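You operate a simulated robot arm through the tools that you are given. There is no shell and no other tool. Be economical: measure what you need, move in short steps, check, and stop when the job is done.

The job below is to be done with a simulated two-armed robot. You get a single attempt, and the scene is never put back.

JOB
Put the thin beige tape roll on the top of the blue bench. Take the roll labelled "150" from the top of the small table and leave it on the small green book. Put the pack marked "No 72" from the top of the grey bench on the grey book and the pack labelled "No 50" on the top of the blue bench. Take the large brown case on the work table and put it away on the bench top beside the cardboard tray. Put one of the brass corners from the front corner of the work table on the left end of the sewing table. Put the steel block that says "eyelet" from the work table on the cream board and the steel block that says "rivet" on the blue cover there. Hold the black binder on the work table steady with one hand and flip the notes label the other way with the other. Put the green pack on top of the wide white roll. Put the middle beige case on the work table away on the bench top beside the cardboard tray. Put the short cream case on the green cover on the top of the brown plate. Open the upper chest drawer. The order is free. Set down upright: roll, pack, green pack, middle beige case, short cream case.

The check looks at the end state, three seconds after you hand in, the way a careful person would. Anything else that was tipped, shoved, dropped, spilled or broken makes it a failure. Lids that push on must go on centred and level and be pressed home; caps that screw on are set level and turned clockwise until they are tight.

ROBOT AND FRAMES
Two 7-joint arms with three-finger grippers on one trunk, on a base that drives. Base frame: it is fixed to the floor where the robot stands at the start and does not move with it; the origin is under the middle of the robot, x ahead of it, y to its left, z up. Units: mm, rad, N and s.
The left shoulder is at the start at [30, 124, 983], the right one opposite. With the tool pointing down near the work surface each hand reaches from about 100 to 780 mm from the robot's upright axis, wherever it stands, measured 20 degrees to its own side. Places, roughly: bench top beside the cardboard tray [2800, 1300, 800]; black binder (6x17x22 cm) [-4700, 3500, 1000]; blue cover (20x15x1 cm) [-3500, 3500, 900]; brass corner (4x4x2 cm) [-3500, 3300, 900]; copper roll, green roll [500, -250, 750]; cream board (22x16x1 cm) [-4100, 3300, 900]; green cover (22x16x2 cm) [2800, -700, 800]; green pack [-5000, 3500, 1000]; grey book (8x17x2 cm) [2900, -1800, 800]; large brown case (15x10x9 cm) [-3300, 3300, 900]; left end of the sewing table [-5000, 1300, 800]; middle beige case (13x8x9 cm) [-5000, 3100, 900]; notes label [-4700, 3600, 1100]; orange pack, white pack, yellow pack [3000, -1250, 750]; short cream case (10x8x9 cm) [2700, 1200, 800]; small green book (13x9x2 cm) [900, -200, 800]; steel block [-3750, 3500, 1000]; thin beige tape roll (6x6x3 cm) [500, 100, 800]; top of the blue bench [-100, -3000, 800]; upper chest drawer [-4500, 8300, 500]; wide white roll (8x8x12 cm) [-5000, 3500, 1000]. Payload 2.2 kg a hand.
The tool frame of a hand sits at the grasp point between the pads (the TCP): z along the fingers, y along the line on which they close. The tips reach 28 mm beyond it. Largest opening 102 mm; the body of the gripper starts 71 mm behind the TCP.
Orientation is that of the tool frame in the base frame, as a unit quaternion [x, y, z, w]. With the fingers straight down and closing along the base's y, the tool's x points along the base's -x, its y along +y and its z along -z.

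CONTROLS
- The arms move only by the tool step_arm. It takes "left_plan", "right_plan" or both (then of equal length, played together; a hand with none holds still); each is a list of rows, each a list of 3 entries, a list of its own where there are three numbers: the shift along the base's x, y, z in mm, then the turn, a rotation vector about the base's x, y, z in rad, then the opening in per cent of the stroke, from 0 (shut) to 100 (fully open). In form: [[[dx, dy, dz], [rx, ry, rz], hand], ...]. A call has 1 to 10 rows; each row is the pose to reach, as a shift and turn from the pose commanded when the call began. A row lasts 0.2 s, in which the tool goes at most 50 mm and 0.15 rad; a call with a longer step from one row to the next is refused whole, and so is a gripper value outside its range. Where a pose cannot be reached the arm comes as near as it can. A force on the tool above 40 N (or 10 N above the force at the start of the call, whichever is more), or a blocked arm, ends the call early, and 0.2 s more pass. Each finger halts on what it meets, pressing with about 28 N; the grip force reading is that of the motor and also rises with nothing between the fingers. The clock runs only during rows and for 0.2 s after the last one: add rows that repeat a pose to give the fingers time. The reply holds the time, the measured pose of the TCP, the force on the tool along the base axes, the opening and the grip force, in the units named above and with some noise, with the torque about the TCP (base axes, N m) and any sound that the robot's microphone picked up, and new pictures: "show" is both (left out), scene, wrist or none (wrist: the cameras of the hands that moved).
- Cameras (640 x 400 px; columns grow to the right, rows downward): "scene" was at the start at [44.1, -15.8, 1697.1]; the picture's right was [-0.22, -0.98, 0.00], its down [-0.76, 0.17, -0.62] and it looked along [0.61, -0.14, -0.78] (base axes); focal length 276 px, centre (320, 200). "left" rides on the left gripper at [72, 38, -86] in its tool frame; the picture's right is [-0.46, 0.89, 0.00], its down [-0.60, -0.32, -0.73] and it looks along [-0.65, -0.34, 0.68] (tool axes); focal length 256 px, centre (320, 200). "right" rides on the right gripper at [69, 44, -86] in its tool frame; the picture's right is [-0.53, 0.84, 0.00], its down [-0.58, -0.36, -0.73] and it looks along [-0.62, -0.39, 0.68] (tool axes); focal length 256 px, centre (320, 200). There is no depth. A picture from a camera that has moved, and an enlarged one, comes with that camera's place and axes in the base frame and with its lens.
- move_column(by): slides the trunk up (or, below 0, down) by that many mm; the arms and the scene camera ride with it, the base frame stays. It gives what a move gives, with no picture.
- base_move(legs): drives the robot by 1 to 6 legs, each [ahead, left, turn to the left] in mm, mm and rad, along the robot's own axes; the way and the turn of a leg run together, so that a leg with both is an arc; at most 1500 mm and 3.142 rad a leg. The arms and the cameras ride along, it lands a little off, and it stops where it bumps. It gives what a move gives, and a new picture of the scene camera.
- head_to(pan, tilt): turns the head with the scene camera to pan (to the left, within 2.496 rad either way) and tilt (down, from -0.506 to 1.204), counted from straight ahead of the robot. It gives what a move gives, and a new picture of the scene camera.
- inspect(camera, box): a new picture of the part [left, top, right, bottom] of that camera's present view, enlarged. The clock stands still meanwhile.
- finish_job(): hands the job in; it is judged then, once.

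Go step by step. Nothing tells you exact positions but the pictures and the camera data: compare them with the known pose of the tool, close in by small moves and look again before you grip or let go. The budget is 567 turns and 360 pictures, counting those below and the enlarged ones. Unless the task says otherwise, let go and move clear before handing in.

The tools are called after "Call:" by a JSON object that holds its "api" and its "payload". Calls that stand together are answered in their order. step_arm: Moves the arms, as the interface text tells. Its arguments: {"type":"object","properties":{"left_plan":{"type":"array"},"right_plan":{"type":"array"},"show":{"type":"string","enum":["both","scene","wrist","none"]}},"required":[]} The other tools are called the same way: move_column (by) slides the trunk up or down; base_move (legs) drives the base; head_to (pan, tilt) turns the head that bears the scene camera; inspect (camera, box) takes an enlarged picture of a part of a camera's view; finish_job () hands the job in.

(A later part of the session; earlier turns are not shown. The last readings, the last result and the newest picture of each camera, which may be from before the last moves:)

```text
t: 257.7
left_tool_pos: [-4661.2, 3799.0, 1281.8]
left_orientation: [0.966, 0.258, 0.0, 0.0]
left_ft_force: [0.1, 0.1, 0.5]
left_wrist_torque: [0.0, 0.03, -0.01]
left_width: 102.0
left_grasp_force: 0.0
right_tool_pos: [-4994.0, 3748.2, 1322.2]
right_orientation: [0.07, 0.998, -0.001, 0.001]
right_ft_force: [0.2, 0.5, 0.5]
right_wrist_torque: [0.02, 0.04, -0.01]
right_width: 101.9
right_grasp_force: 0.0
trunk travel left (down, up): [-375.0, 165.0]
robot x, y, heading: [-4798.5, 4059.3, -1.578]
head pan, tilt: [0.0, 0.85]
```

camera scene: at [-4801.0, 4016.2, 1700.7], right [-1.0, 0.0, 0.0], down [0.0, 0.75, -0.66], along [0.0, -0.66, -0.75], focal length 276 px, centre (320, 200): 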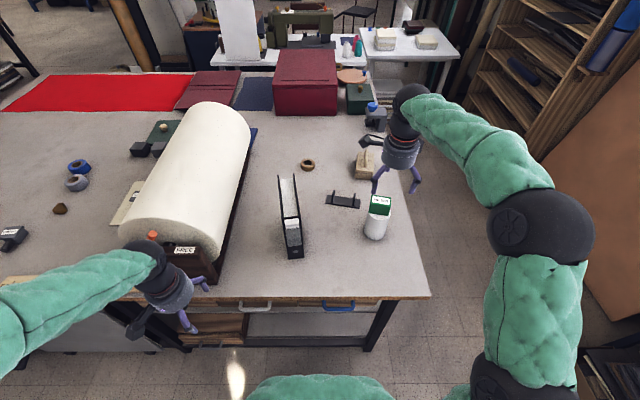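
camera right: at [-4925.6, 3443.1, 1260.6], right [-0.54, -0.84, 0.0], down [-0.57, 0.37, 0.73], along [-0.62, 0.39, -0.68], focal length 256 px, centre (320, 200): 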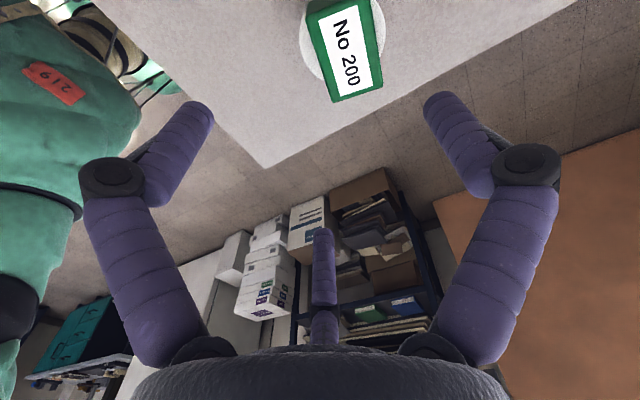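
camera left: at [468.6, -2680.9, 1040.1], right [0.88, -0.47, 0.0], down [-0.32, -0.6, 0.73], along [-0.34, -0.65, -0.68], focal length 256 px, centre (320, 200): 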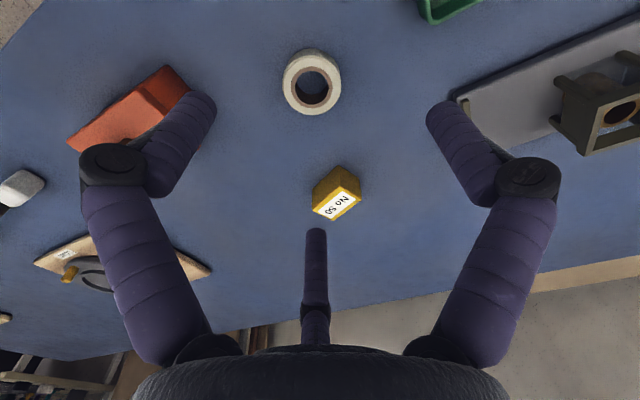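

Now the left hand moves above the rear part of the binder.

Call:
{"api": "step_arm", "payload": {"left_plan": [[[-6, -46, 0], [0, 0, 0], 100], [[-12, -92, 0], [0, 0, 0], 100], [[-18, -138, 0], [0, 0, 0], 100], [[-24, -184, 0], [0, 0, 0], 100], [[-30, -230, 0], [0, 0, 0], 100], [[-36, -276, 0], [0, 0, 0], 100], [[-43, -322, -10], [0, 0, 0], 100], [[-50, -364, -25], [0, 0, 0], 100], [[-50, -364, -60], [0, 0, 0], 100], [[-50, -364, -60], [0, 0, 0], 100]], "show": "both"}}

```text
t: 259.9
left_tool_pos: [-4710.8, 3434.6, 1222.1]
left_orientation: [0.966, 0.258, 0.0, 0.0]
left_ft_force: [0.6, 0.2, 0.5]
left_wrist_torque: [-0.02, -0.02, -0.01]
left_width: 102.3
left_grasp_force: 0.0
right_tool_pos: [-4996.9, 3748.8, 1322.3]
right_orientation: [0.071, 0.997, -0.001, 0.001]
right_ft_force: [0.1, -0.3, 0.3]
right_wrist_torque: [0.01, 0.04, 0.01]
right_width: 102.0
right_grasp_force: 0.0
trunk travel left (down, up): [-375.0, 165.0]
robot x, y, heading: [-4803.7, 4063.1, -1.574]
head pan, tilt: [0.0, 0.85]
camera scene: at [-4801.5, 4014.0, 1850.7], right [-1.0, 0.0, 0.0], down [0.0, 0.75, -0.66], along [0.0, -0.66, -0.75], focal length 276 px, centre (320, 200)
camera left: at [-4629.2, 3436.3, 1306.5], right [0.04, -1.0, 0.0], down [-0.68, -0.03, 0.73], along [-0.73, -0.03, -0.68], focal length 256 px, centre (320, 200)
```

scene: 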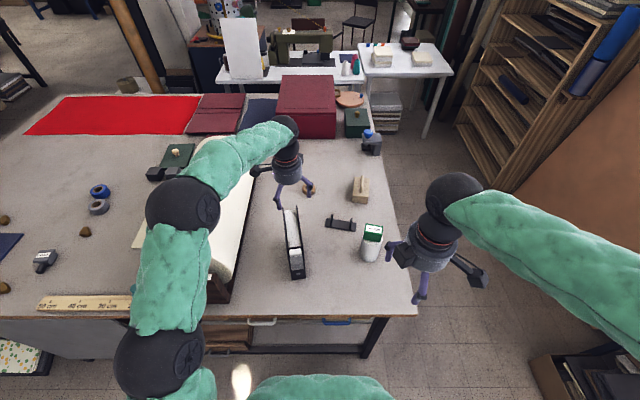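
left: 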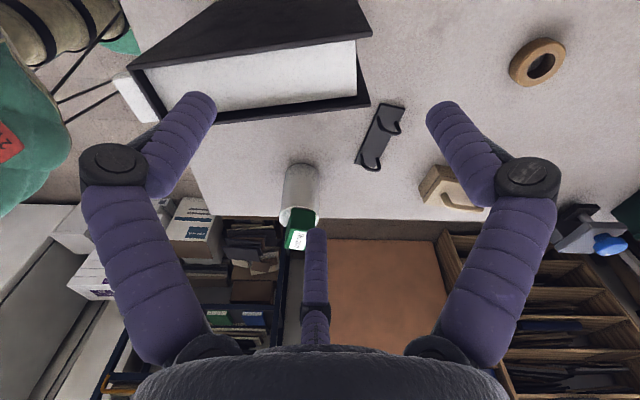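

The binder is turned about 8° with its axis through roughly (-4708,3435). I align the left hand and lower it to just above the covers.

Call:
{"api": "step_arm", "payload": {"left_plan": [[[8, 1, -20], [0, 0, 0.07], 100], [[15, 2, -45], [0, 0, 0.147], 100], [[15, 2, -72], [0, 0, 0.147], 100], [[15, 2, -72], [0, 0, 0.147], 100]], "show": "both"}}

Call:
{"api": "inspect", "payload": {"camera": "scene", "box": [240, 150, 340, 290]}}

```text
t: 260.9
left_tool_pos: [-4695.2, 3437.1, 1149.8]
left_orientation: [0.945, 0.328, 0.001, 0.0]
left_ft_force: [0.9, 0.3, 0.0]
left_wrist_torque: [-0.04, 0.04, -0.01]
left_width: 102.1
left_grasp_force: 0.0
right_tool_pos: [-4995.1, 3749.6, 1322.4]
right_orientation: [0.072, 0.997, -0.001, 0.001]
right_ft_force: [0.0, 0.6, -0.2]
right_wrist_torque: [-0.04, 0.0, -0.03]
right_width: 102.2
right_grasp_force: 0.0
trunk travel left (down, up): [-375.0, 165.0]
robot x, y, heading: [-4800.3, 4063.9, -1.576]
head pan, tilt: [0.0, 0.85]
camera scene: at [-4801.1, 4014.7, 1850.7], right [-1.0, 0.0, 0.0], down [0.0, 0.75, -0.66], along [0.0, -0.66, -0.75], focal length 276 px, centre (320, 200)
camera left: at [-4614.8, 3451.0, 1234.9], right [0.18, -0.98, 0.0], down [-0.67, -0.13, 0.73], along [-0.72, -0.13, -0.68], focal length 256 px, centre (320, 200)
```

scene: 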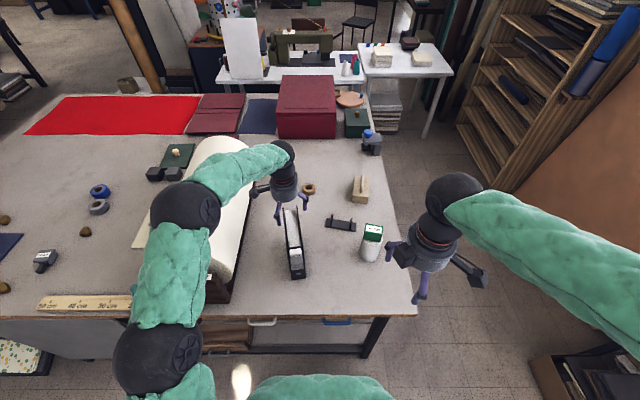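
left: 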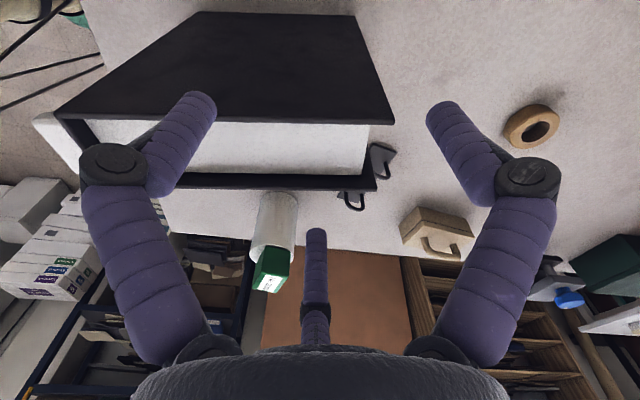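

```text
2.86 times, centred on (290, 220) of scene
camera zoom: at [-4801.1, 4014.7, 1850.7], right [-1.0, 0.0, 0.0], down [0.0, 0.75, -0.66], along [0.0, -0.66, -0.75], focal length 788 px, centre (406, 143)
```

zoom: 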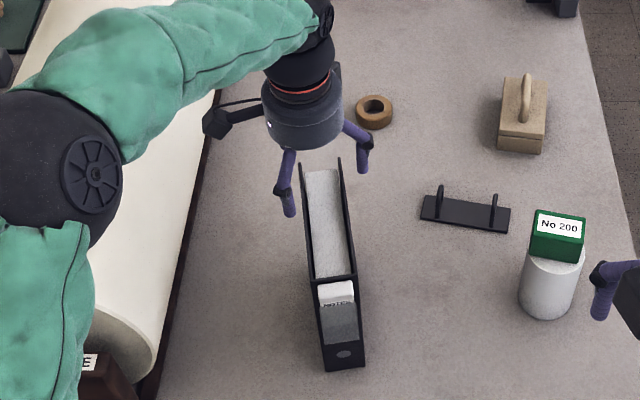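

Left fingers straddle the covers well. I go down and close gently on the binder.

Call:
{"api": "step_arm", "payload": {"left_plan": [[[0, 0, -15], [0, 0, 0.02], 100], [[0, 0, -32], [0, 0, 0.02], 100], [[0, 0, -32], [0, 0, 0.02], 92], [[0, 0, -32], [0, 0, 0.02], 85], [[0, 0, -32], [0, 0, 0.02], 80], [[0, 0, -32], [0, 0, 0.02], 75], [[0, 0, -32], [0, 0, 0.02], 70], [[0, 0, -32], [0, 0, 0.02], 65], [[0, 0, -32], [0, 0, 0.02], 60], [[0, 0, -32], [0, 0, 0.02], 55]], "show": "both"}}

```text
t: 263.1
left_tool_pos: [-4695.5, 3436.5, 1117.7]
left_orientation: [0.941, 0.338, 0.001, 0.0]
left_ft_force: [0.6, -0.5, 1.8]
left_wrist_torque: [0.02, 0.08, 0.05]
left_width: 73.3
left_grasp_force: 27.3
right_tool_pos: [-4995.4, 3749.6, 1322.8]
right_orientation: [0.071, 0.997, -0.001, 0.001]
right_ft_force: [-0.9, 1.0, -0.2]
right_wrist_torque: [-0.01, -0.01, 0.0]
right_width: 101.9
right_grasp_force: 0.0
trunk travel left (down, up): [-375.0, 165.0]
robot x, y, heading: [-4800.5, 4065.4, -1.576]
head pan, tilt: [0.0, 0.85]
camera scene: at [-4801.0, 4014.6, 1850.7], right [-1.0, 0.0, 0.0], down [0.0, 0.75, -0.66], along [0.0, -0.66, -0.75], focal length 276 px, centre (320, 200)
camera left: at [-4615.3, 3452.2, 1202.6], right [0.2, -0.98, 0.0], down [-0.67, -0.14, 0.73], along [-0.71, -0.15, -0.68], focal length 256 px, centre (320, 200)
```

scene: 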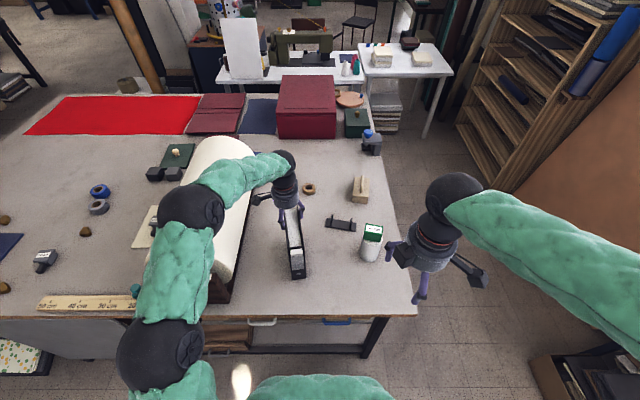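
left: 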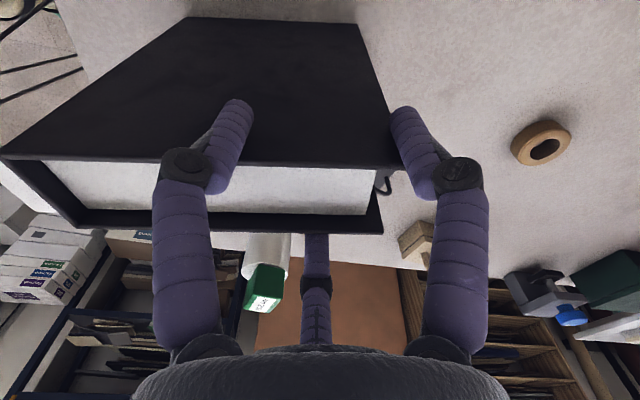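

The binder is held. Now the right hand comes over the label grip (about [-4727,3574], top ~1106), turned to match.

Call:
{"api": "step_arm", "payload": {"right_plan": [[[40, 0, 0], [0, 0, 0.08], 100], [[80, -20, -10], [0, 0, 0.16], 100], [[120, -45, -30], [0, 0, 0.24], 100], [[160, -70, -50], [0, 0, 0.318], 90], [[200, -100, -65], [0, 0, 0.318], 80], [[240, -130, -75], [0, 0, 0.318], 70], [[266, -165, -90], [0, 0, 0.318], 65], [[266, -165, -132], [0, 0, 0.318], 65], [[266, -165, -132], [0, 0, 0.318], 65]], "show": "both"}}

Call:
{"api": "inspect", "payload": {"camera": "scene", "box": [240, 190, 360, 300]}}

```text
refused: row 3 steps farther than a row can; nothing moved
```

```text
3.64 times, centred on (300, 245) of scene
camera zoom: at [-4801.0, 4014.6, 1850.7], right [-1.0, 0.0, 0.0], down [0.0, 0.75, -0.66], along [0.0, -0.66, -0.75], focal length 1003 px, centre (393, 36)
```

zoom: 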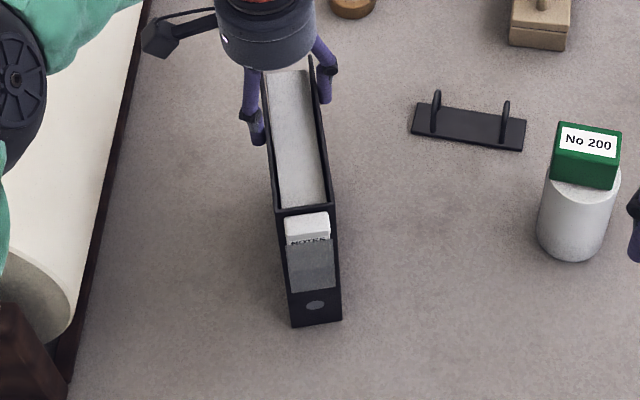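

Call:
{"api": "step_arm", "payload": {"right_plan": [[[33, -20, -16], [0, 0, 0.08], 100], [[66, -41, -33], [0, 0, 0.16], 100], [[99, -62, -50], [0, 0, 0.24], 100], [[133, -82, -66], [0, 0, 0.318], 90], [[166, -103, -82], [0, 0, 0.318], 80], [[200, -124, -95], [0, 0, 0.318], 70], [[233, -145, -105], [0, 0, 0.318], 65], [[266, -165, -115], [0, 0, 0.318], 65], [[266, -165, -132], [0, 0, 0.318], 65], [[266, -165, -132], [0, 0, 0.318], 65]], "show": "both"}}

Call:
{"api": "inspect", "payload": {"camera": "right", "box": [220, 60, 420, 200]}}

```text
t: 265.3
left_tool_pos: [-4694.9, 3436.6, 1117.2]
left_orientation: [0.941, 0.337, 0.001, 0.0]
left_ft_force: [-0.4, 0.1, 2.4]
left_wrist_torque: [-0.03, 0.09, 0.02]
left_width: 73.0
left_grasp_force: 28.3
right_tool_pos: [-4730.5, 3584.8, 1190.1]
right_orientation: [-0.088, 0.996, 0.0, 0.001]
right_ft_force: [0.4, 0.5, 0.1]
right_wrist_torque: [-0.01, 0.01, 0.0]
right_width: 66.2
right_grasp_force: 0.0
trunk travel left (down, up): [-375.0, 165.0]
robot x, y, heading: [-4802.7, 4060.1, -1.575]
head pan, tilt: [0.0, 0.85]
camera scene: at [-4800.3, 4014.7, 1850.7], right [-1.0, 0.0, 0.0], down [0.0, 0.75, -0.66], along [0.0, -0.66, -0.75], focal length 276 px, centre (320, 200)
camera right: at [-4804.4, 3616.0, 1277.8], right [0.38, 0.93, 0.0], down [0.63, -0.26, 0.73], along [0.68, -0.28, -0.68], focal length 256 px, centre (320, 200)
```

scene: 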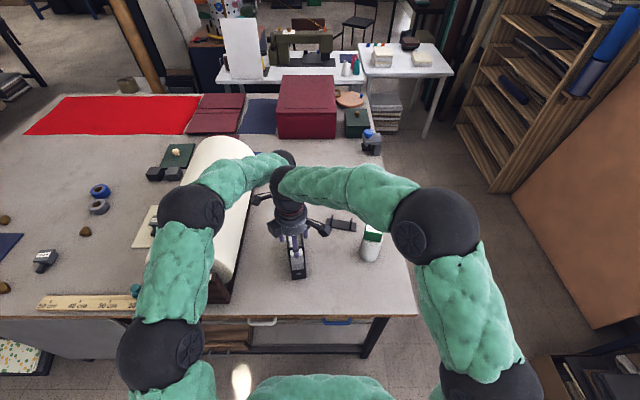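
right: 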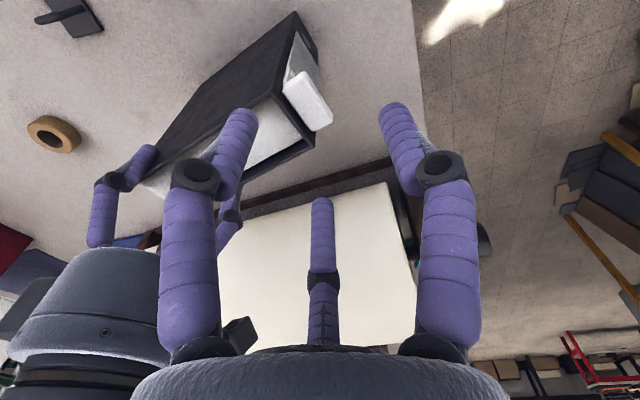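

```text
2.86 times, centred on (320, 130) of right
camera zoom: at [-4804.4, 3616.0, 1277.8], right [0.38, 0.93, 0.0], down [0.63, -0.26, 0.73], along [0.68, -0.28, -0.68], focal length 731 px, centre (320, 400)
```

zoom: 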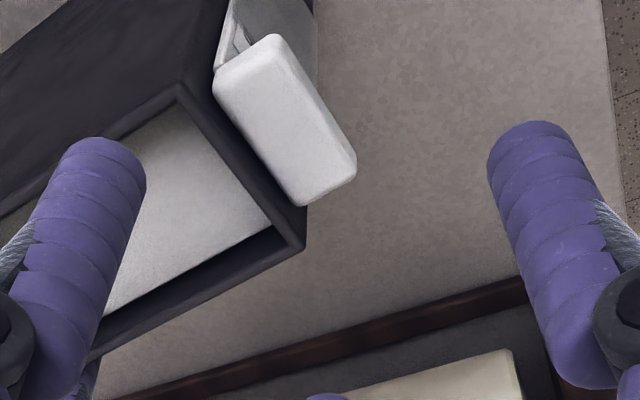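

The label grip's centre is (-4728,3576). I lower the right hand so two fingers flank its ends, and close carefully.

Call:
{"api": "step_arm", "payload": {"right_plan": [[[0, 6.5, -20], [0, 0, -0.035], 65], [[0, 6.5, -45], [0, 0, -0.035], 65], [[0, 6.5, -62], [0, 0, -0.035], 65], [[0, 6.5, -62], [0, 0, -0.035], 60], [[0, 6.5, -62], [0, 0, -0.035], 55], [[0, 6.5, -62], [0, 0, -0.035], 50]], "show": "wrist"}}

Call:
{"api": "inspect", "payload": {"camera": "right", "box": [220, 70, 420, 210]}}

```text
t: 266.7
left_tool_pos: [-4695.4, 3436.0, 1117.6]
left_orientation: [0.941, 0.338, 0.0, 0.0]
left_ft_force: [1.0, -0.1, 3.7]
left_wrist_torque: [-0.08, -0.04, 0.05]
left_width: 72.8
left_grasp_force: 28.4
right_tool_pos: [-4729.4, 3590.2, 1128.0]
right_orientation: [-0.07, 0.998, -0.001, 0.0]
right_ft_force: [-0.1, 0.0, -0.6]
right_wrist_torque: [0.02, 0.0, 0.0]
right_width: 51.1
right_grasp_force: 0.1
trunk travel left (down, up): [-375.0, 165.0]
robot x, y, heading: [-4800.1, 4063.0, -1.576]
head pan, tilt: [0.0, 0.85]
camera right: at [-4803.5, 3625.2, 1215.7], right [0.41, 0.91, 0.0], down [0.62, -0.28, 0.73], along [0.67, -0.3, -0.68], focal length 256 px, centre (320, 200)
```

right: 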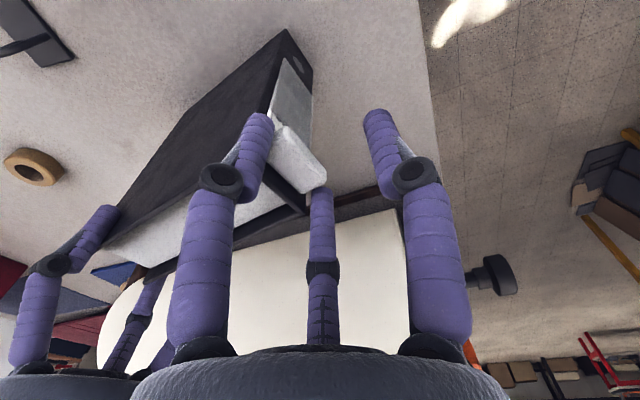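

```text
2.86 times, centred on (320, 140) of right
camera zoom: at [-4803.5, 3625.2, 1215.7], right [0.41, 0.91, 0.0], down [0.62, -0.28, 0.73], along [0.67, -0.3, -0.68], focal length 731 px, centre (320, 371)
```

zoom: 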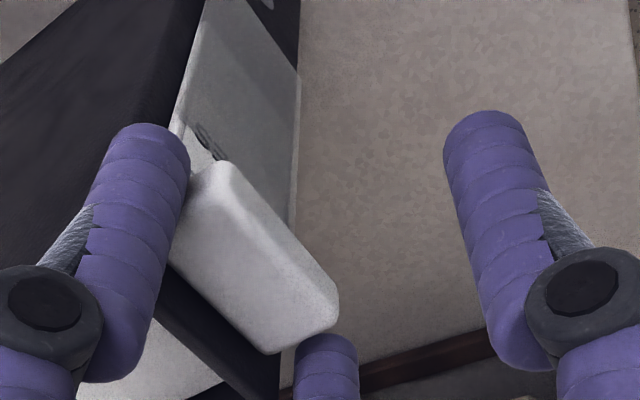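

Fingers sit at both ends of the grip. I close onto it.

Call:
{"api": "step_arm", "payload": {"right_plan": [[[0, 0, 0], [0, 0, 0], 47], [[0, 0, 0], [0, 0, 0], 44], [[0, 0, 0], [0, 0, 0], 41], [[0, 0, 0], [0, 0, 0], 38], [[0, 0, 0], [0, 0, 0], 35], [[0, 0, 0], [0, 0, 0], 32]], "show": "wrist"}}

Call:
{"api": "inspect", "payload": {"camera": "right", "box": [220, 70, 420, 210]}}

```text
t: 268.1
left_tool_pos: [-4694.4, 3437.2, 1116.4]
left_orientation: [0.941, 0.338, 0.001, -0.001]
left_ft_force: [14.6, 6.0, 7.5]
left_wrist_torque: [-0.18, 0.2, -1.92]
left_width: 73.0
left_grasp_force: 27.8
right_tool_pos: [-4729.9, 3590.1, 1129.6]
right_orientation: [-0.07, 0.998, 0.0, 0.002]
right_ft_force: [-12.6, -9.7, -0.2]
right_wrist_torque: [-0.28, 0.36, -0.07]
right_width: 44.8
right_grasp_force: 9.6
trunk travel left (down, up): [-375.0, 165.0]
robot x, y, heading: [-4802.1, 4066.0, -1.575]
head pan, tilt: [0.0, 0.85]
camera right: at [-4803.9, 3624.8, 1216.0], right [0.41, 0.91, 0.0], down [0.62, -0.28, 0.73], along [0.67, -0.3, -0.68], focal length 256 px, centre (320, 200)
```

right: 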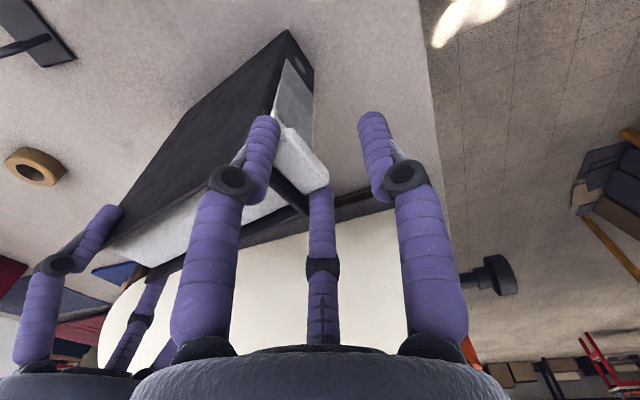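

```text
2.86 times, centred on (320, 140) of right
camera zoom: at [-4803.9, 3624.8, 1216.0], right [0.41, 0.91, 0.0], down [0.62, -0.28, 0.73], along [0.67, -0.3, -0.68], focal length 731 px, centre (320, 371)
```

zoom: 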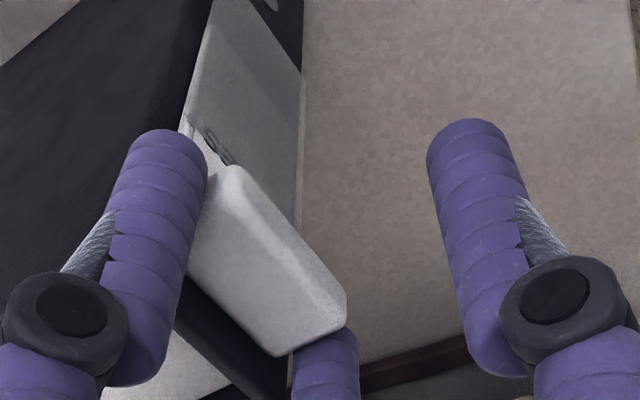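

Only the -x finger touches yet; I shift the hand 2 mm that way and close further.

Call:
{"api": "step_arm", "payload": {"right_plan": [[[-2, -1, 0], [0, 0, 0], 38], [[-2, -1, 0], [0, 0, 0], 36], [[-2, -1, 0], [0, 0, 0], 32], [[-2, -1, 0], [0, 0, 0], 28], [[-2, -1, 0], [0, 0, 0], 28]], "show": "none"}}

```text
t: 269.3
left_tool_pos: [-4694.9, 3437.0, 1117.4]
left_orientation: [0.941, 0.339, 0.001, 0.0]
left_ft_force: [7.2, 1.7, 5.1]
left_wrist_torque: [0.45, -0.39, -0.87]
left_width: 73.1
left_grasp_force: 28.1
right_tool_pos: [-4730.7, 3590.7, 1127.7]
right_orientation: [-0.07, 0.998, -0.001, 0.001]
right_ft_force: [-2.6, -0.6, -0.4]
right_wrist_torque: [0.01, 0.02, 0.04]
right_width: 44.6
right_grasp_force: 12.3
trunk travel left (down, up): [-375.0, 165.0]
robot x, y, heading: [-4797.9, 4062.6, -1.577]
head pan, tilt: [0.0, 0.85]
```

Balanced now. I pull gently upward.

Call:
{"api": "step_arm", "payload": {"right_plan": [[[0, 0, 3], [0, 0, 0], 24], [[0, 0, 8], [0, 0, 0], 24], [[0, 0, 14], [0, 0, 0], 24], [[0, 0, 20], [0, 0, 0], 24], [[0, 0, 20], [0, 0, 0], 24]], "show": "wrist"}}

Call:
{"api": "inspect", "payload": {"camera": "right", "box": [220, 70, 420, 210]}}

```text
t: 270.5
left_tool_pos: [-4695.0, 3436.3, 1117.8]
left_orientation: [0.941, 0.337, 0.0, 0.001]
left_ft_force: [6.7, 3.2, 15.3]
left_wrist_torque: [1.01, 0.45, -1.2]
left_width: 73.2
left_grasp_force: 28.1
right_tool_pos: [-4731.5, 3590.8, 1148.0]
right_orientation: [-0.07, 0.998, 0.0, 0.001]
right_ft_force: [-7.6, -4.8, -14.0]
right_wrist_torque: [0.25, 0.22, -0.12]
right_width: 44.4
right_grasp_force: 14.6
trunk travel left (down, up): [-375.0, 165.0]
robot x, y, heading: [-4799.2, 4061.5, -1.575]
head pan, tilt: [0.0, 0.85]
camera right: at [-4805.4, 3624.5, 1235.0], right [0.41, 0.91, 0.0], down [0.62, -0.28, 0.73], along [0.67, -0.3, -0.68], focal length 256 px, centre (320, 200)
```

right: 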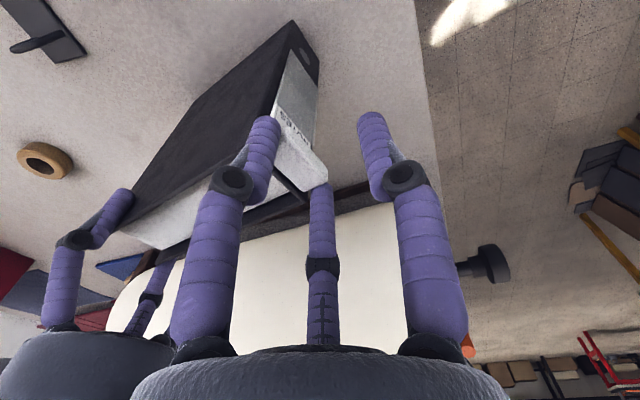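

```text
2.86 times, centred on (320, 140) of right
camera zoom: at [-4805.4, 3624.5, 1235.0], right [0.41, 0.91, 0.0], down [0.62, -0.28, 0.73], along [0.67, -0.3, -0.68], focal length 731 px, centre (320, 371)
```

zoom: 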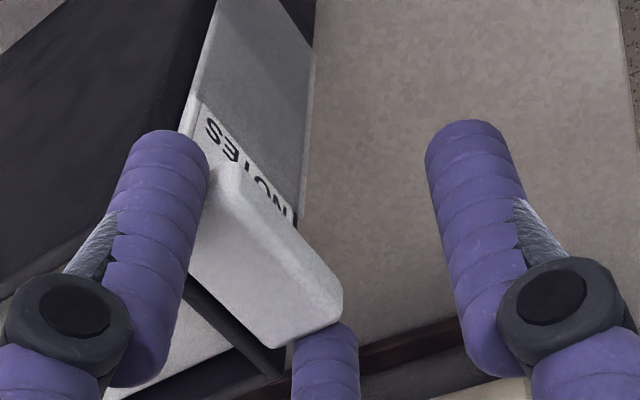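

The label is sliding out. I keep lifting with a slight sideways relief.

Call:
{"api": "step_arm", "payload": {"right_plan": [[[1, 1, 6], [0, 0, 0], 22], [[1.5, 1, 12], [0, 0, 0], 22], [[1.5, 1, 20], [0, 0, 0], 22], [[1.5, 1, 28], [0, 0, 0], 22], [[1.5, 1, 36], [0, 0, 0], 22], [[1.5, 1, 36], [0, 0, 0], 22]], "show": "wrist"}}

Call:
{"api": "inspect", "payload": {"camera": "scene", "box": [250, 180, 350, 290]}}

```text
t: 271.9
left_tool_pos: [-4694.3, 3437.0, 1115.3]
left_orientation: [0.941, 0.338, 0.002, -0.001]
left_ft_force: [-1.5, 1.8, 0.5]
left_wrist_torque: [-0.16, 0.19, -0.03]
left_width: 73.0
left_grasp_force: 28.0
right_tool_pos: [-4730.3, 3590.9, 1185.3]
right_orientation: [-0.07, 0.998, -0.001, 0.0]
right_ft_force: [-0.1, 0.2, -0.3]
right_wrist_torque: [0.02, 0.0, 0.01]
right_width: 22.5
right_grasp_force: 0.1
trunk travel left (down, up): [-375.0, 165.0]
robot x, y, heading: [-4800.6, 4059.4, -1.578]
head pan, tilt: [0.0, 0.85]
camera right: at [-4803.9, 3625.3, 1271.8], right [0.41, 0.91, 0.0], down [0.62, -0.28, 0.73], along [0.67, -0.3, -0.68], focal length 256 px, centre (320, 200)
```

right: 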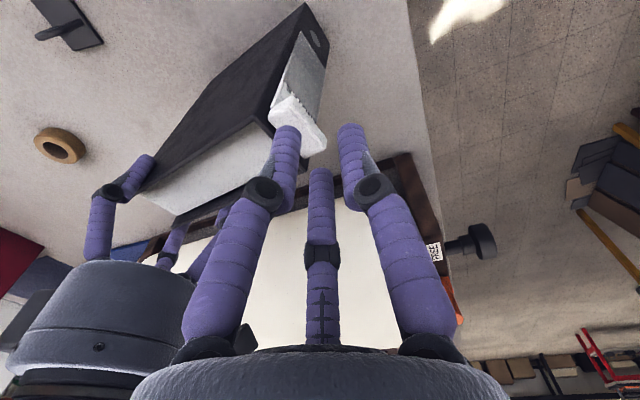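

```text
3.64 times, centred on (300, 235) of scene
camera zoom: at [-4801.3, 4014.2, 1850.6], right [-1.0, 0.0, 0.0], down [0.0, 0.75, -0.66], along [0.0, -0.66, -0.75], focal length 1003 px, centre (393, 73)
```

zoom: 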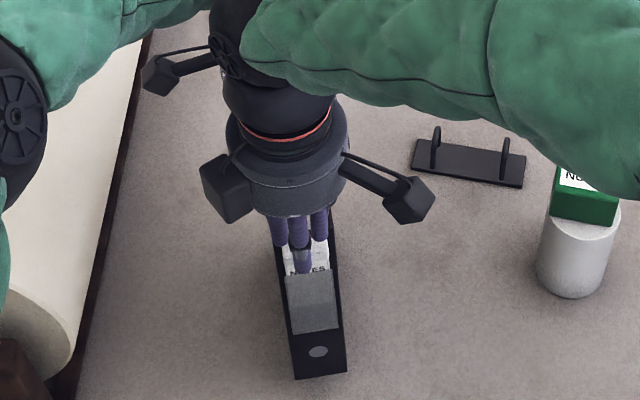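

It slipped from the fingers. I check how the label sits now.

Call:
{"api": "inspect", "payload": {"camera": "right", "box": [230, 30, 370, 170]}}

```text
2.86 times, centred on (300, 100) of right
camera zoom: at [-4803.9, 3625.3, 1271.8], right [0.41, 0.91, 0.0], down [0.62, -0.28, 0.73], along [0.67, -0.3, -0.68], focal length 731 px, centre (377, 486)
```

zoom: 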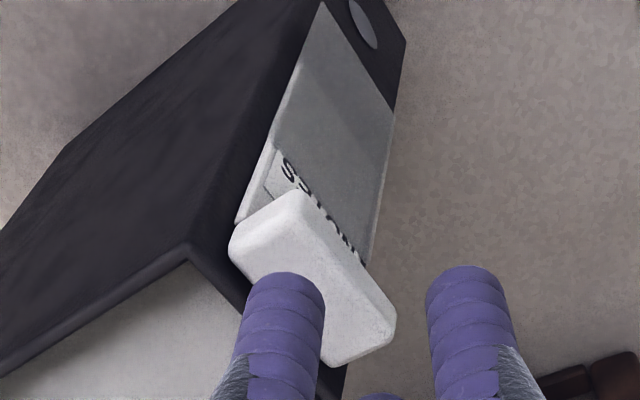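

The label is now about 17 mm higher and holds by friction. I re-grip at its ends and ratchet it further up.

Call:
{"api": "step_arm", "payload": {"right_plan": [[[0, 0, 0], [0, 0, 0], 40], [[0, 0, 0], [0, 0, 0], 60], [[0, -1, -20], [0, 0, 0], 60], [[-1, -2, -44], [0, 0, 0], 60], [[-1, -2, -44], [0, 0, 0], 50], [[-1, -2, -44], [0, 0, 0], 44], [[-1, -2, -44], [0, 0, 0], 38], [[-1, -2, -44], [0, 0, 0], 32], [[-1, -2, -44], [0, 0, 0], 26], [[-1, -2, -44], [0, 0, 0], 26]], "show": "wrist"}}

```text
t: 274.1
left_tool_pos: [-4695.0, 3436.6, 1116.7]
left_orientation: [0.941, 0.338, 0.002, 0.0]
left_ft_force: [12.7, -0.5, -0.4]
left_wrist_torque: [0.2, 0.03, -1.31]
left_width: 72.0
left_grasp_force: 27.7
right_tool_pos: [-4732.1, 3588.6, 1140.3]
right_orientation: [-0.069, 0.998, -0.001, 0.001]
right_ft_force: [-13.2, 0.2, -2.6]
right_wrist_torque: [-0.03, 0.37, -0.54]
right_width: 58.2
right_grasp_force: 23.5
trunk travel left (down, up): [-375.0, 165.0]
robot x, y, heading: [-4803.8, 4060.6, -1.575]
head pan, tilt: [0.0, 0.85]
camera right: at [-4805.5, 3623.2, 1227.3], right [0.41, 0.91, 0.0], down [0.62, -0.28, 0.73], along [0.67, -0.3, -0.68], focal length 256 px, centre (320, 200)
```

right: 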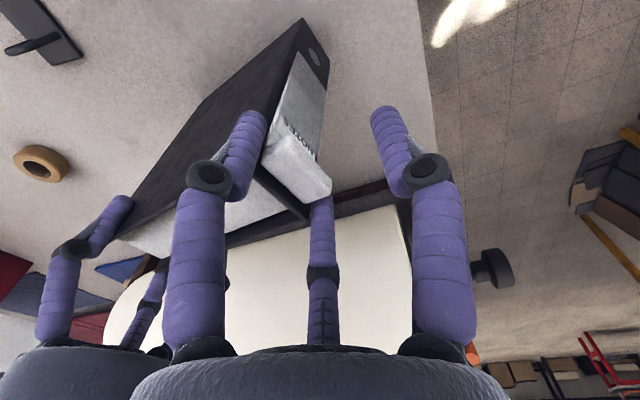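

Contact is only at the fingertips; I open slightly, go 11 mm lower and close again.

Call:
{"api": "step_arm", "payload": {"right_plan": [[[0, 0, 0], [0, 0, 0], 64], [[2, 1, 0], [0, 0, 0], 66], [[2, 1, -11], [0, 0, 0], 66], [[2, 1, -11], [0, 0, 0], 56], [[2, 1, -11], [0, 0, 0], 50], [[2, 1, -11], [0, 0, 0], 44], [[2, 1, -11], [0, 0, 0], 38], [[2, 1, -11], [0, 0, 0], 32], [[2, 1, -11], [0, 0, 0], 26], [[2, 1, -11], [0, 0, 0], 26]], "show": "none"}}

Call:
{"api": "inspect", "payload": {"camera": "right", "box": [220, 70, 420, 210]}}

```text
t: 276.3
left_tool_pos: [-4696.1, 3437.9, 1117.8]
left_orientation: [0.941, 0.338, 0.0, 0.0]
left_ft_force: [5.9, 3.8, -5.4]
left_wrist_torque: [-0.25, -0.19, -0.97]
left_width: 74.5
left_grasp_force: 13.9
right_tool_pos: [-4728.5, 3589.7, 1129.6]
right_orientation: [-0.069, 0.998, -0.001, 0.001]
right_ft_force: [-5.8, -4.0, 0.6]
right_wrist_torque: [-0.24, 0.14, 0.02]
right_width: 61.5
right_grasp_force: 26.4
trunk travel left (down, up): [-375.0, 165.0]
robot x, y, heading: [-4801.4, 4065.2, -1.573]
head pan, tilt: [0.0, 0.85]
```

```text
2.86 times, centred on (320, 140) of right
camera zoom: at [-4802.8, 3624.2, 1216.6], right [0.41, 0.91, 0.0], down [0.62, -0.28, 0.73], along [0.67, -0.3, -0.68], focal length 731 px, centre (320, 371)
```

zoom: 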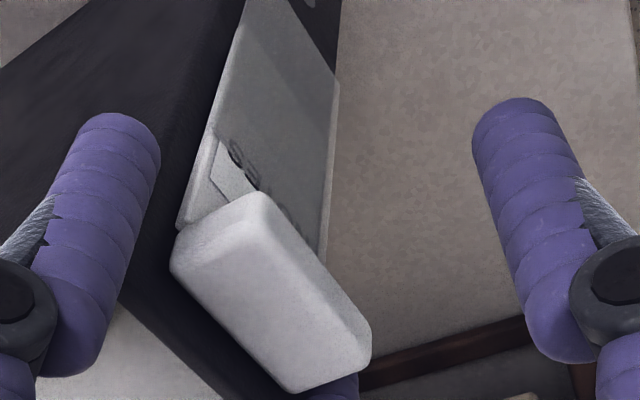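

The fingers were touching the binder's corners: the binder has shifted about 7 mm to +x. I reopen, recentre on the grip at (-4721,3577) and try again.

Call:
{"api": "step_arm", "payload": {"right_plan": [[[0, 0, 0], [0, 0, 0], 68], [[3, 2, 0], [0, 0, 0], 70], [[6, 4, 0], [0, 0, 0], 70], [[6, 4, 0], [0, 0, 0], 60], [[6, 4, 0], [0, 0, 0], 52], [[6, 4, 0], [0, 0, 0], 46], [[6, 4, 0], [0, 0, 0], 46]], "show": "wrist"}}

Call:
{"api": "inspect", "payload": {"camera": "right", "box": [220, 70, 420, 210]}}

```text
t: 277.9
left_tool_pos: [-4693.7, 3435.7, 1115.5]
left_orientation: [0.942, 0.335, 0.003, 0.001]
left_ft_force: [26.3, -2.4, -14.0]
left_wrist_torque: [-1.36, -0.76, -3.3]
left_width: 76.2
left_grasp_force: 15.3
right_tool_pos: [-4723.5, 3594.4, 1130.5]
right_orientation: [-0.069, 0.998, 0.001, 0.0]
right_ft_force: [-26.1, 2.7, 8.8]
right_wrist_torque: [-0.43, 0.75, -0.66]
right_width: 61.8
right_grasp_force: 11.3
trunk travel left (down, up): [-375.0, 165.0]
robot x, y, heading: [-4799.6, 4062.0, -1.572]
head pan, tilt: [0.0, 0.85]
camera right: at [-4797.1, 3627.8, 1217.2], right [0.41, 0.91, 0.0], down [0.62, -0.28, 0.73], along [0.67, -0.3, -0.68], focal length 256 px, centre (320, 200)
```

right: 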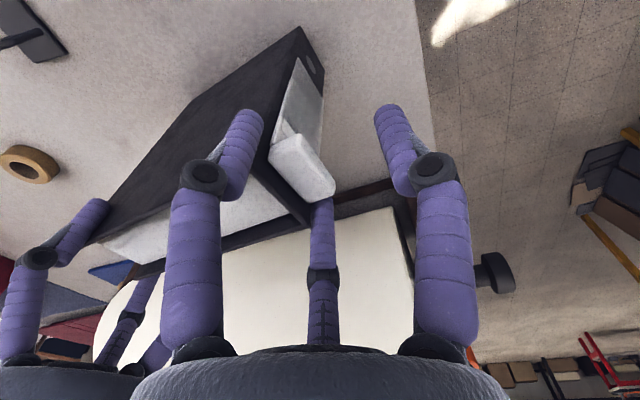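

```text
2.86 times, centred on (320, 140) of right
camera zoom: at [-4797.1, 3627.8, 1217.2], right [0.41, 0.91, 0.0], down [0.62, -0.28, 0.73], along [0.67, -0.3, -0.68], focal length 731 px, centre (320, 371)
```

zoom: 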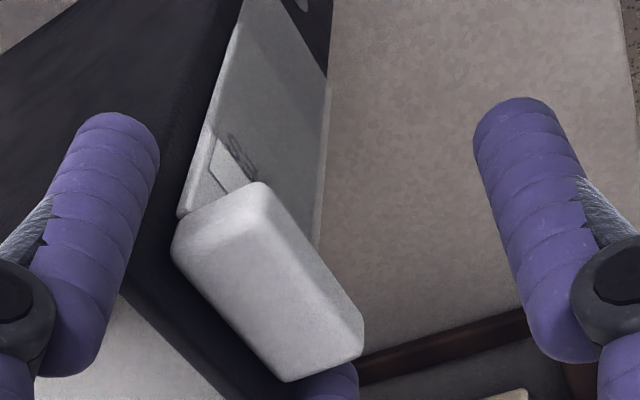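

My -x finger sits beside the binder's cover rather than the grip. I open, back out and up, and look again.

Call:
{"api": "step_arm", "payload": {"right_plan": [[[-3, 0, 0], [0, 0, 0], 80], [[-6, 3, 0], [0, 0, 0], 90], [[-6, 8, 20], [0, 0, 0], 90], [[-6, 12, 60], [0, 0, 0], 70], [[-6, 12, 60], [0, 0, 0], 65]], "show": "wrist"}}

Call:
{"api": "inspect", "payload": {"camera": "right", "box": [220, 60, 420, 200]}}

Call:
{"api": "inspect", "payload": {"camera": "left", "box": [0, 0, 640, 400]}}

```text
t: 279.1
left_tool_pos: [-4696.0, 3436.2, 1117.7]
left_orientation: [0.941, 0.338, 0.001, -0.001]
left_ft_force: [0.3, -0.5, -0.6]
left_wrist_torque: [0.09, 0.03, 0.05]
left_width: 66.0
left_grasp_force: 7.4
right_tool_pos: [-4730.4, 3605.2, 1190.7]
right_orientation: [-0.069, 0.998, 0.0, 0.001]
right_ft_force: [0.3, -0.7, -0.2]
right_wrist_torque: [0.02, -0.01, -0.02]
right_width: 66.6
right_grasp_force: 0.0
trunk travel left (down, up): [-375.0, 165.0]
robot x, y, heading: [-4802.2, 4057.1, -1.569]
head pan, tilt: [0.0, 0.85]
camera right: at [-4803.1, 3639.9, 1277.3], right [0.41, 0.91, 0.0], down [0.62, -0.28, 0.73], along [0.67, -0.3, -0.68], focal length 256 px, centre (320, 200)
```

right: 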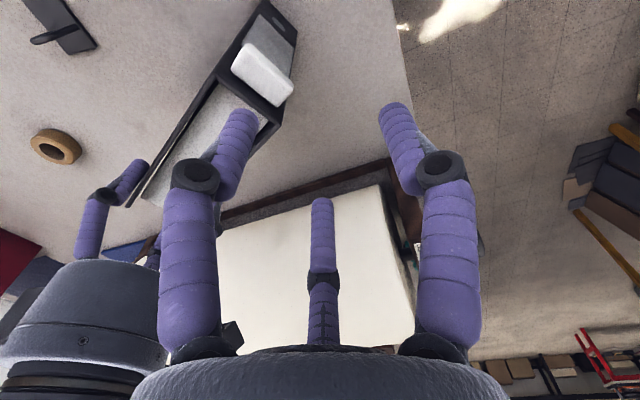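

```text
2.86 times, centred on (320, 130) of right
camera zoom: at [-4803.1, 3639.9, 1277.3], right [0.41, 0.91, 0.0], down [0.62, -0.28, 0.73], along [0.67, -0.3, -0.68], focal length 731 px, centre (320, 400)
```

zoom: 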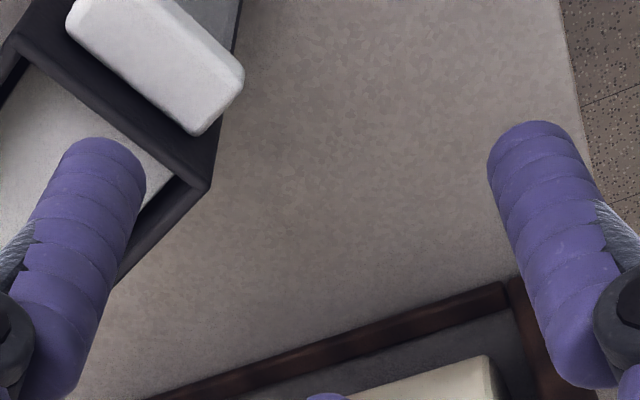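

```text
1.00 times, centred on (320, 200) of left (not enlarged: the box is as wide or as high as the picture)
camera zoom: at [-4615.3, 3451.6, 1202.4], right [0.2, -0.98, 0.0], down [-0.67, -0.14, 0.73], along [-0.71, -0.15, -0.68], focal length 256 px, centre (320, 200)
```

zoom: 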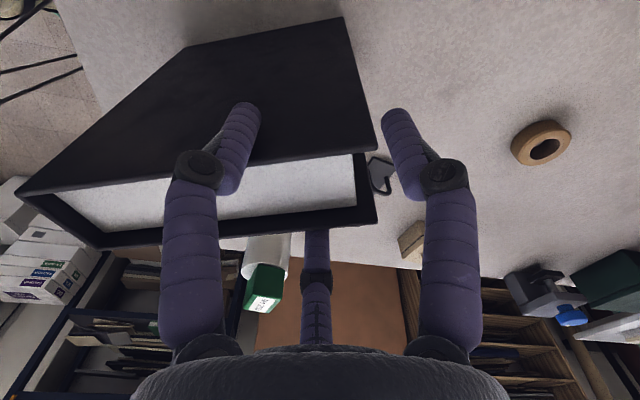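

The binder has turned about 12° during that. I regrip it further in with the left hand, matching its present angle, and then swing it back.

Call:
{"api": "step_arm", "payload": {"left_plan": [[[0, 0, 0], [0, 0, 0], 100], [[0, 0, 0], [0, 0, 0], 100], [[0, 0, 25], [0, 0, 0], 100], [[0, 0, 50], [0, 0, 0.05], 100], [[-4, 15, 50], [0, 0, 0.12], 100], [[-9, 30, 50], [0, 0, 0.2], 100], [[-9, 30, 50], [0, 0, 0.2], 100]], "right_plan": [[[0, 20, 0], [0, 0, 0], 65], [[0, 40, 0], [0, 0, 0], 65], [[0, 60, 0], [0, 0, 0], 65], [[0, 80, 0], [0, 0, 0], 65], [[0, 80, 0], [0, 0, 0], 65], [[0, 80, 0], [0, 0, 0], 65], [[0, 80, 0], [0, 0, 0], 65]], "show": "wrist"}}

Call:
{"api": "inspect", "payload": {"camera": "scene", "box": [240, 160, 350, 290]}}

```text
t: 280.7
left_tool_pos: [-4703.9, 3467.5, 1167.4]
left_orientation: [0.902, 0.431, 0.001, -0.001]
left_ft_force: [-0.1, -0.7, 0.3]
left_wrist_torque: [0.02, 0.0, 0.02]
left_width: 101.9
left_grasp_force: 0.0
right_tool_pos: [-4729.5, 3685.4, 1189.9]
right_orientation: [-0.07, 0.998, -0.001, 0.001]
right_ft_force: [0.2, -1.5, -0.1]
right_wrist_torque: [0.02, 0.03, 0.0]
right_width: 66.4
right_grasp_force: 0.0
trunk travel left (down, up): [-375.0, 165.0]
robot x, y, heading: [-4800.6, 4062.4, -1.576]
head pan, tilt: [0.0, 0.85]
camera right: at [-4802.8, 3719.9, 1277.2], right [0.41, 0.91, 0.0], down [0.62, -0.28, 0.73], along [0.67, -0.3, -0.68], focal length 256 px, centre (320, 200)
camera left: at [-4630.0, 3497.4, 1252.3], right [0.39, -0.92, 0.0], down [-0.63, -0.27, 0.73], along [-0.67, -0.29, -0.68], focal length 256 px, centre (320, 200)
```

right: 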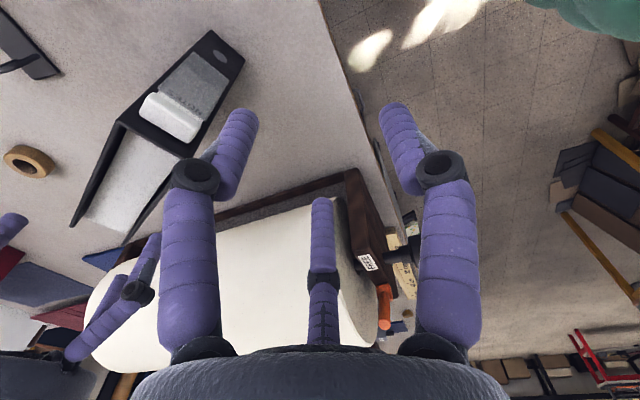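
left: 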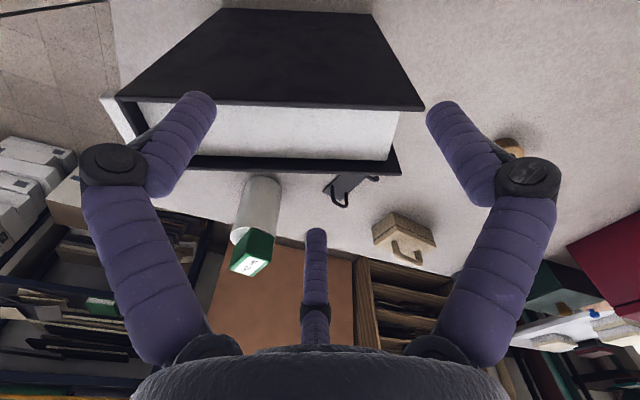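

```text
3.08 times, centred on (295, 225) of scene
camera zoom: at [-4800.8, 4013.3, 1850.6], right [-1.0, 0.0, 0.0], down [0.0, 0.75, -0.66], along [0.0, -0.66, -0.75], focal length 849 px, centre (397, 123)
```

zoom: 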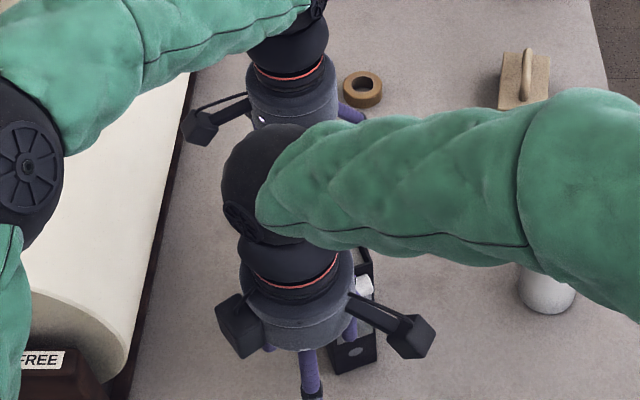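

Aligned. I lower the left hand, grip, and swing the binder back to its original pose.

Call:
{"api": "step_arm", "payload": {"left_plan": [[[0, -1, -25], [0, 0, -0.04], 100], [[0, -1, -50], [0, 0, -0.04], 100], [[0, -1, -50], [0, 0, -0.04], 85], [[0, -1, -50], [0, 0, -0.04], 75], [[0, -1, -50], [0, 0, -0.04], 65], [[0, -1, -50], [0, 0, -0.04], 55], [[0, -1, -50], [0, 0, -0.04], 45], [[0, -1, -50], [0, 0, -0.04], 45]], "show": "none"}}

Call:
{"api": "step_arm", "payload": {"left_plan": [[[1, -1, 0], [0, 0, -0.03], 45], [[2, -3, 0], [0, 0, -0.06], 45], [[4, -5, 0], [0, 0, -0.1], 45], [[5, -6, 0], [0, 0, -0.13], 45], [[6, -6, 0], [0, 0, -0.16], 45], [[6, -6, 0], [0, 0, -0.16], 45]], "show": "wrist"}}

Call:
{"api": "inspect", "payload": {"camera": "right", "box": [60, 20, 300, 170]}}

```text
t: 282.5
left_tool_pos: [-4705.4, 3465.7, 1119.1]
left_orientation: [0.911, 0.411, 0.0, 0.0]
left_ft_force: [0.9, -2.3, 4.8]
left_wrist_torque: [-0.1, 0.06, -0.06]
left_width: 73.0
left_grasp_force: 28.0
right_tool_pos: [-4728.4, 3685.9, 1190.3]
right_orientation: [-0.07, 0.998, -0.001, 0.001]
right_ft_force: [-0.7, -0.3, 0.4]
right_wrist_torque: [-0.01, 0.0, -0.01]
right_width: 66.5
right_grasp_force: 0.0
trunk travel left (down, up): [-375.0, 165.0]
robot x, y, heading: [-4803.0, 4057.9, -1.576]
head pan, tilt: [0.0, 0.85]
```

```text
t: 283.9
left_tool_pos: [-4699.4, 3460.6, 1118.5]
left_orientation: [0.941, 0.338, 0.0, 0.001]
left_ft_force: [-4.1, -0.7, 12.5]
left_wrist_torque: [0.35, 0.91, 0.52]
left_width: 73.1
left_grasp_force: 28.0
right_tool_pos: [-4729.5, 3686.2, 1190.9]
right_orientation: [-0.07, 0.998, -0.001, 0.001]
right_ft_force: [0.5, 0.2, 0.1]
right_wrist_torque: [0.03, -0.01, 0.01]
right_width: 66.2
right_grasp_force: 0.0
trunk travel left (down, up): [-375.0, 165.0]
robot x, y, heading: [-4804.6, 4063.7, -1.576]
head pan, tilt: [0.0, 0.85]
camera left: at [-4619.4, 3476.0, 1203.5], right [0.2, -0.98, 0.0], down [-0.67, -0.14, 0.73], along [-0.72, -0.15, -0.68], focal length 256 px, centre (320, 200)
```

left: 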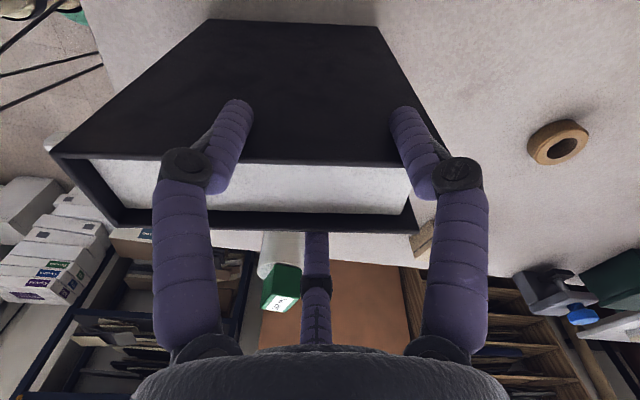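

```text
2.67 times, centred on (180, 95) of right
camera zoom: at [-4803.7, 3721.2, 1277.7], right [0.41, 0.91, 0.0], down [0.62, -0.28, 0.73], along [0.67, -0.3, -0.68], focal length 683 px, centre (693, 480)
```

zoom: 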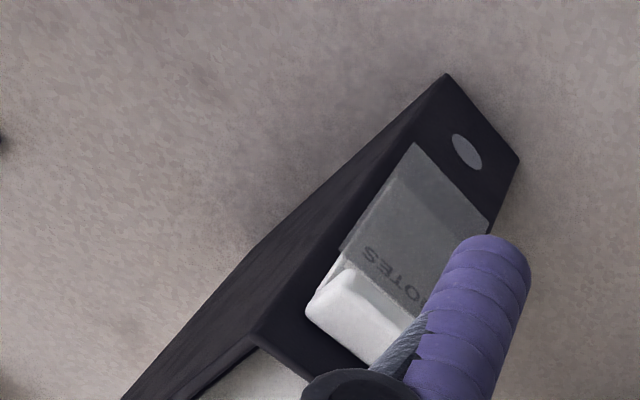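

The binder is back. I bring the right hand's camera over the label to locate the grip accurately.

Call:
{"api": "step_arm", "payload": {"right_plan": [[[-3, -40, 0], [0, 0, 0], 65], [[-3, -82, 0], [0, 0, 0.03], 65], [[-3, -82, -10], [0, 0, 0.03], 65], [[-3, -82, -10], [0, 0, 0.03], 65]], "show": "none"}}

Call:
{"api": "inspect", "payload": {"camera": "right", "box": [220, 50, 420, 190]}}

Call:
{"api": "inspect", "payload": {"camera": "scene", "box": [265, 230, 325, 285]}}

```text
t: 284.9
left_tool_pos: [-4698.3, 3459.7, 1119.1]
left_orientation: [0.942, 0.337, 0.001, 0.001]
left_ft_force: [-2.1, 0.2, 12.3]
left_wrist_torque: [-0.37, 0.25, 0.06]
left_width: 73.2
left_grasp_force: 28.1
right_tool_pos: [-4733.8, 3604.5, 1180.0]
right_orientation: [-0.085, 0.996, -0.001, 0.0]
right_ft_force: [-0.4, -0.5, 0.4]
right_wrist_torque: [-0.02, -0.01, 0.01]
right_width: 66.2
right_grasp_force: 0.0
trunk travel left (down, up): [-375.0, 165.0]
robot x, y, heading: [-4797.7, 4059.4, -1.58]
head pan, tilt: [0.0, 0.85]
```

```text
2.86 times, centred on (320, 120) of right
camera zoom: at [-4808.1, 3637.3, 1267.2], right [0.38, 0.92, 0.0], down [0.63, -0.26, 0.73], along [0.68, -0.28, -0.68], focal length 731 px, centre (320, 429)
```

zoom: 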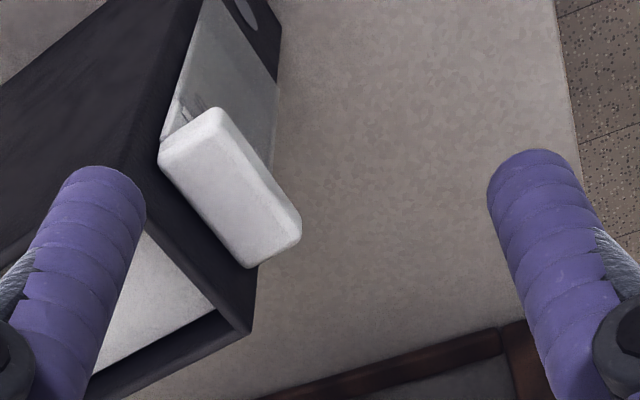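

```text
7.27 times, centred on (295, 258) of scene
camera zoom: at [-4801.6, 4015.9, 1850.8], right [-1.0, 0.0, 0.0], down [0.0, 0.75, -0.66], along [0.0, -0.66, -0.75], focal length 2006 px, centre (502, -218)
```

zoom: 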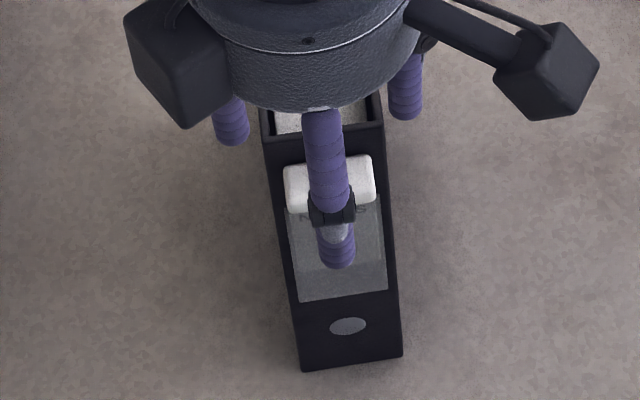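

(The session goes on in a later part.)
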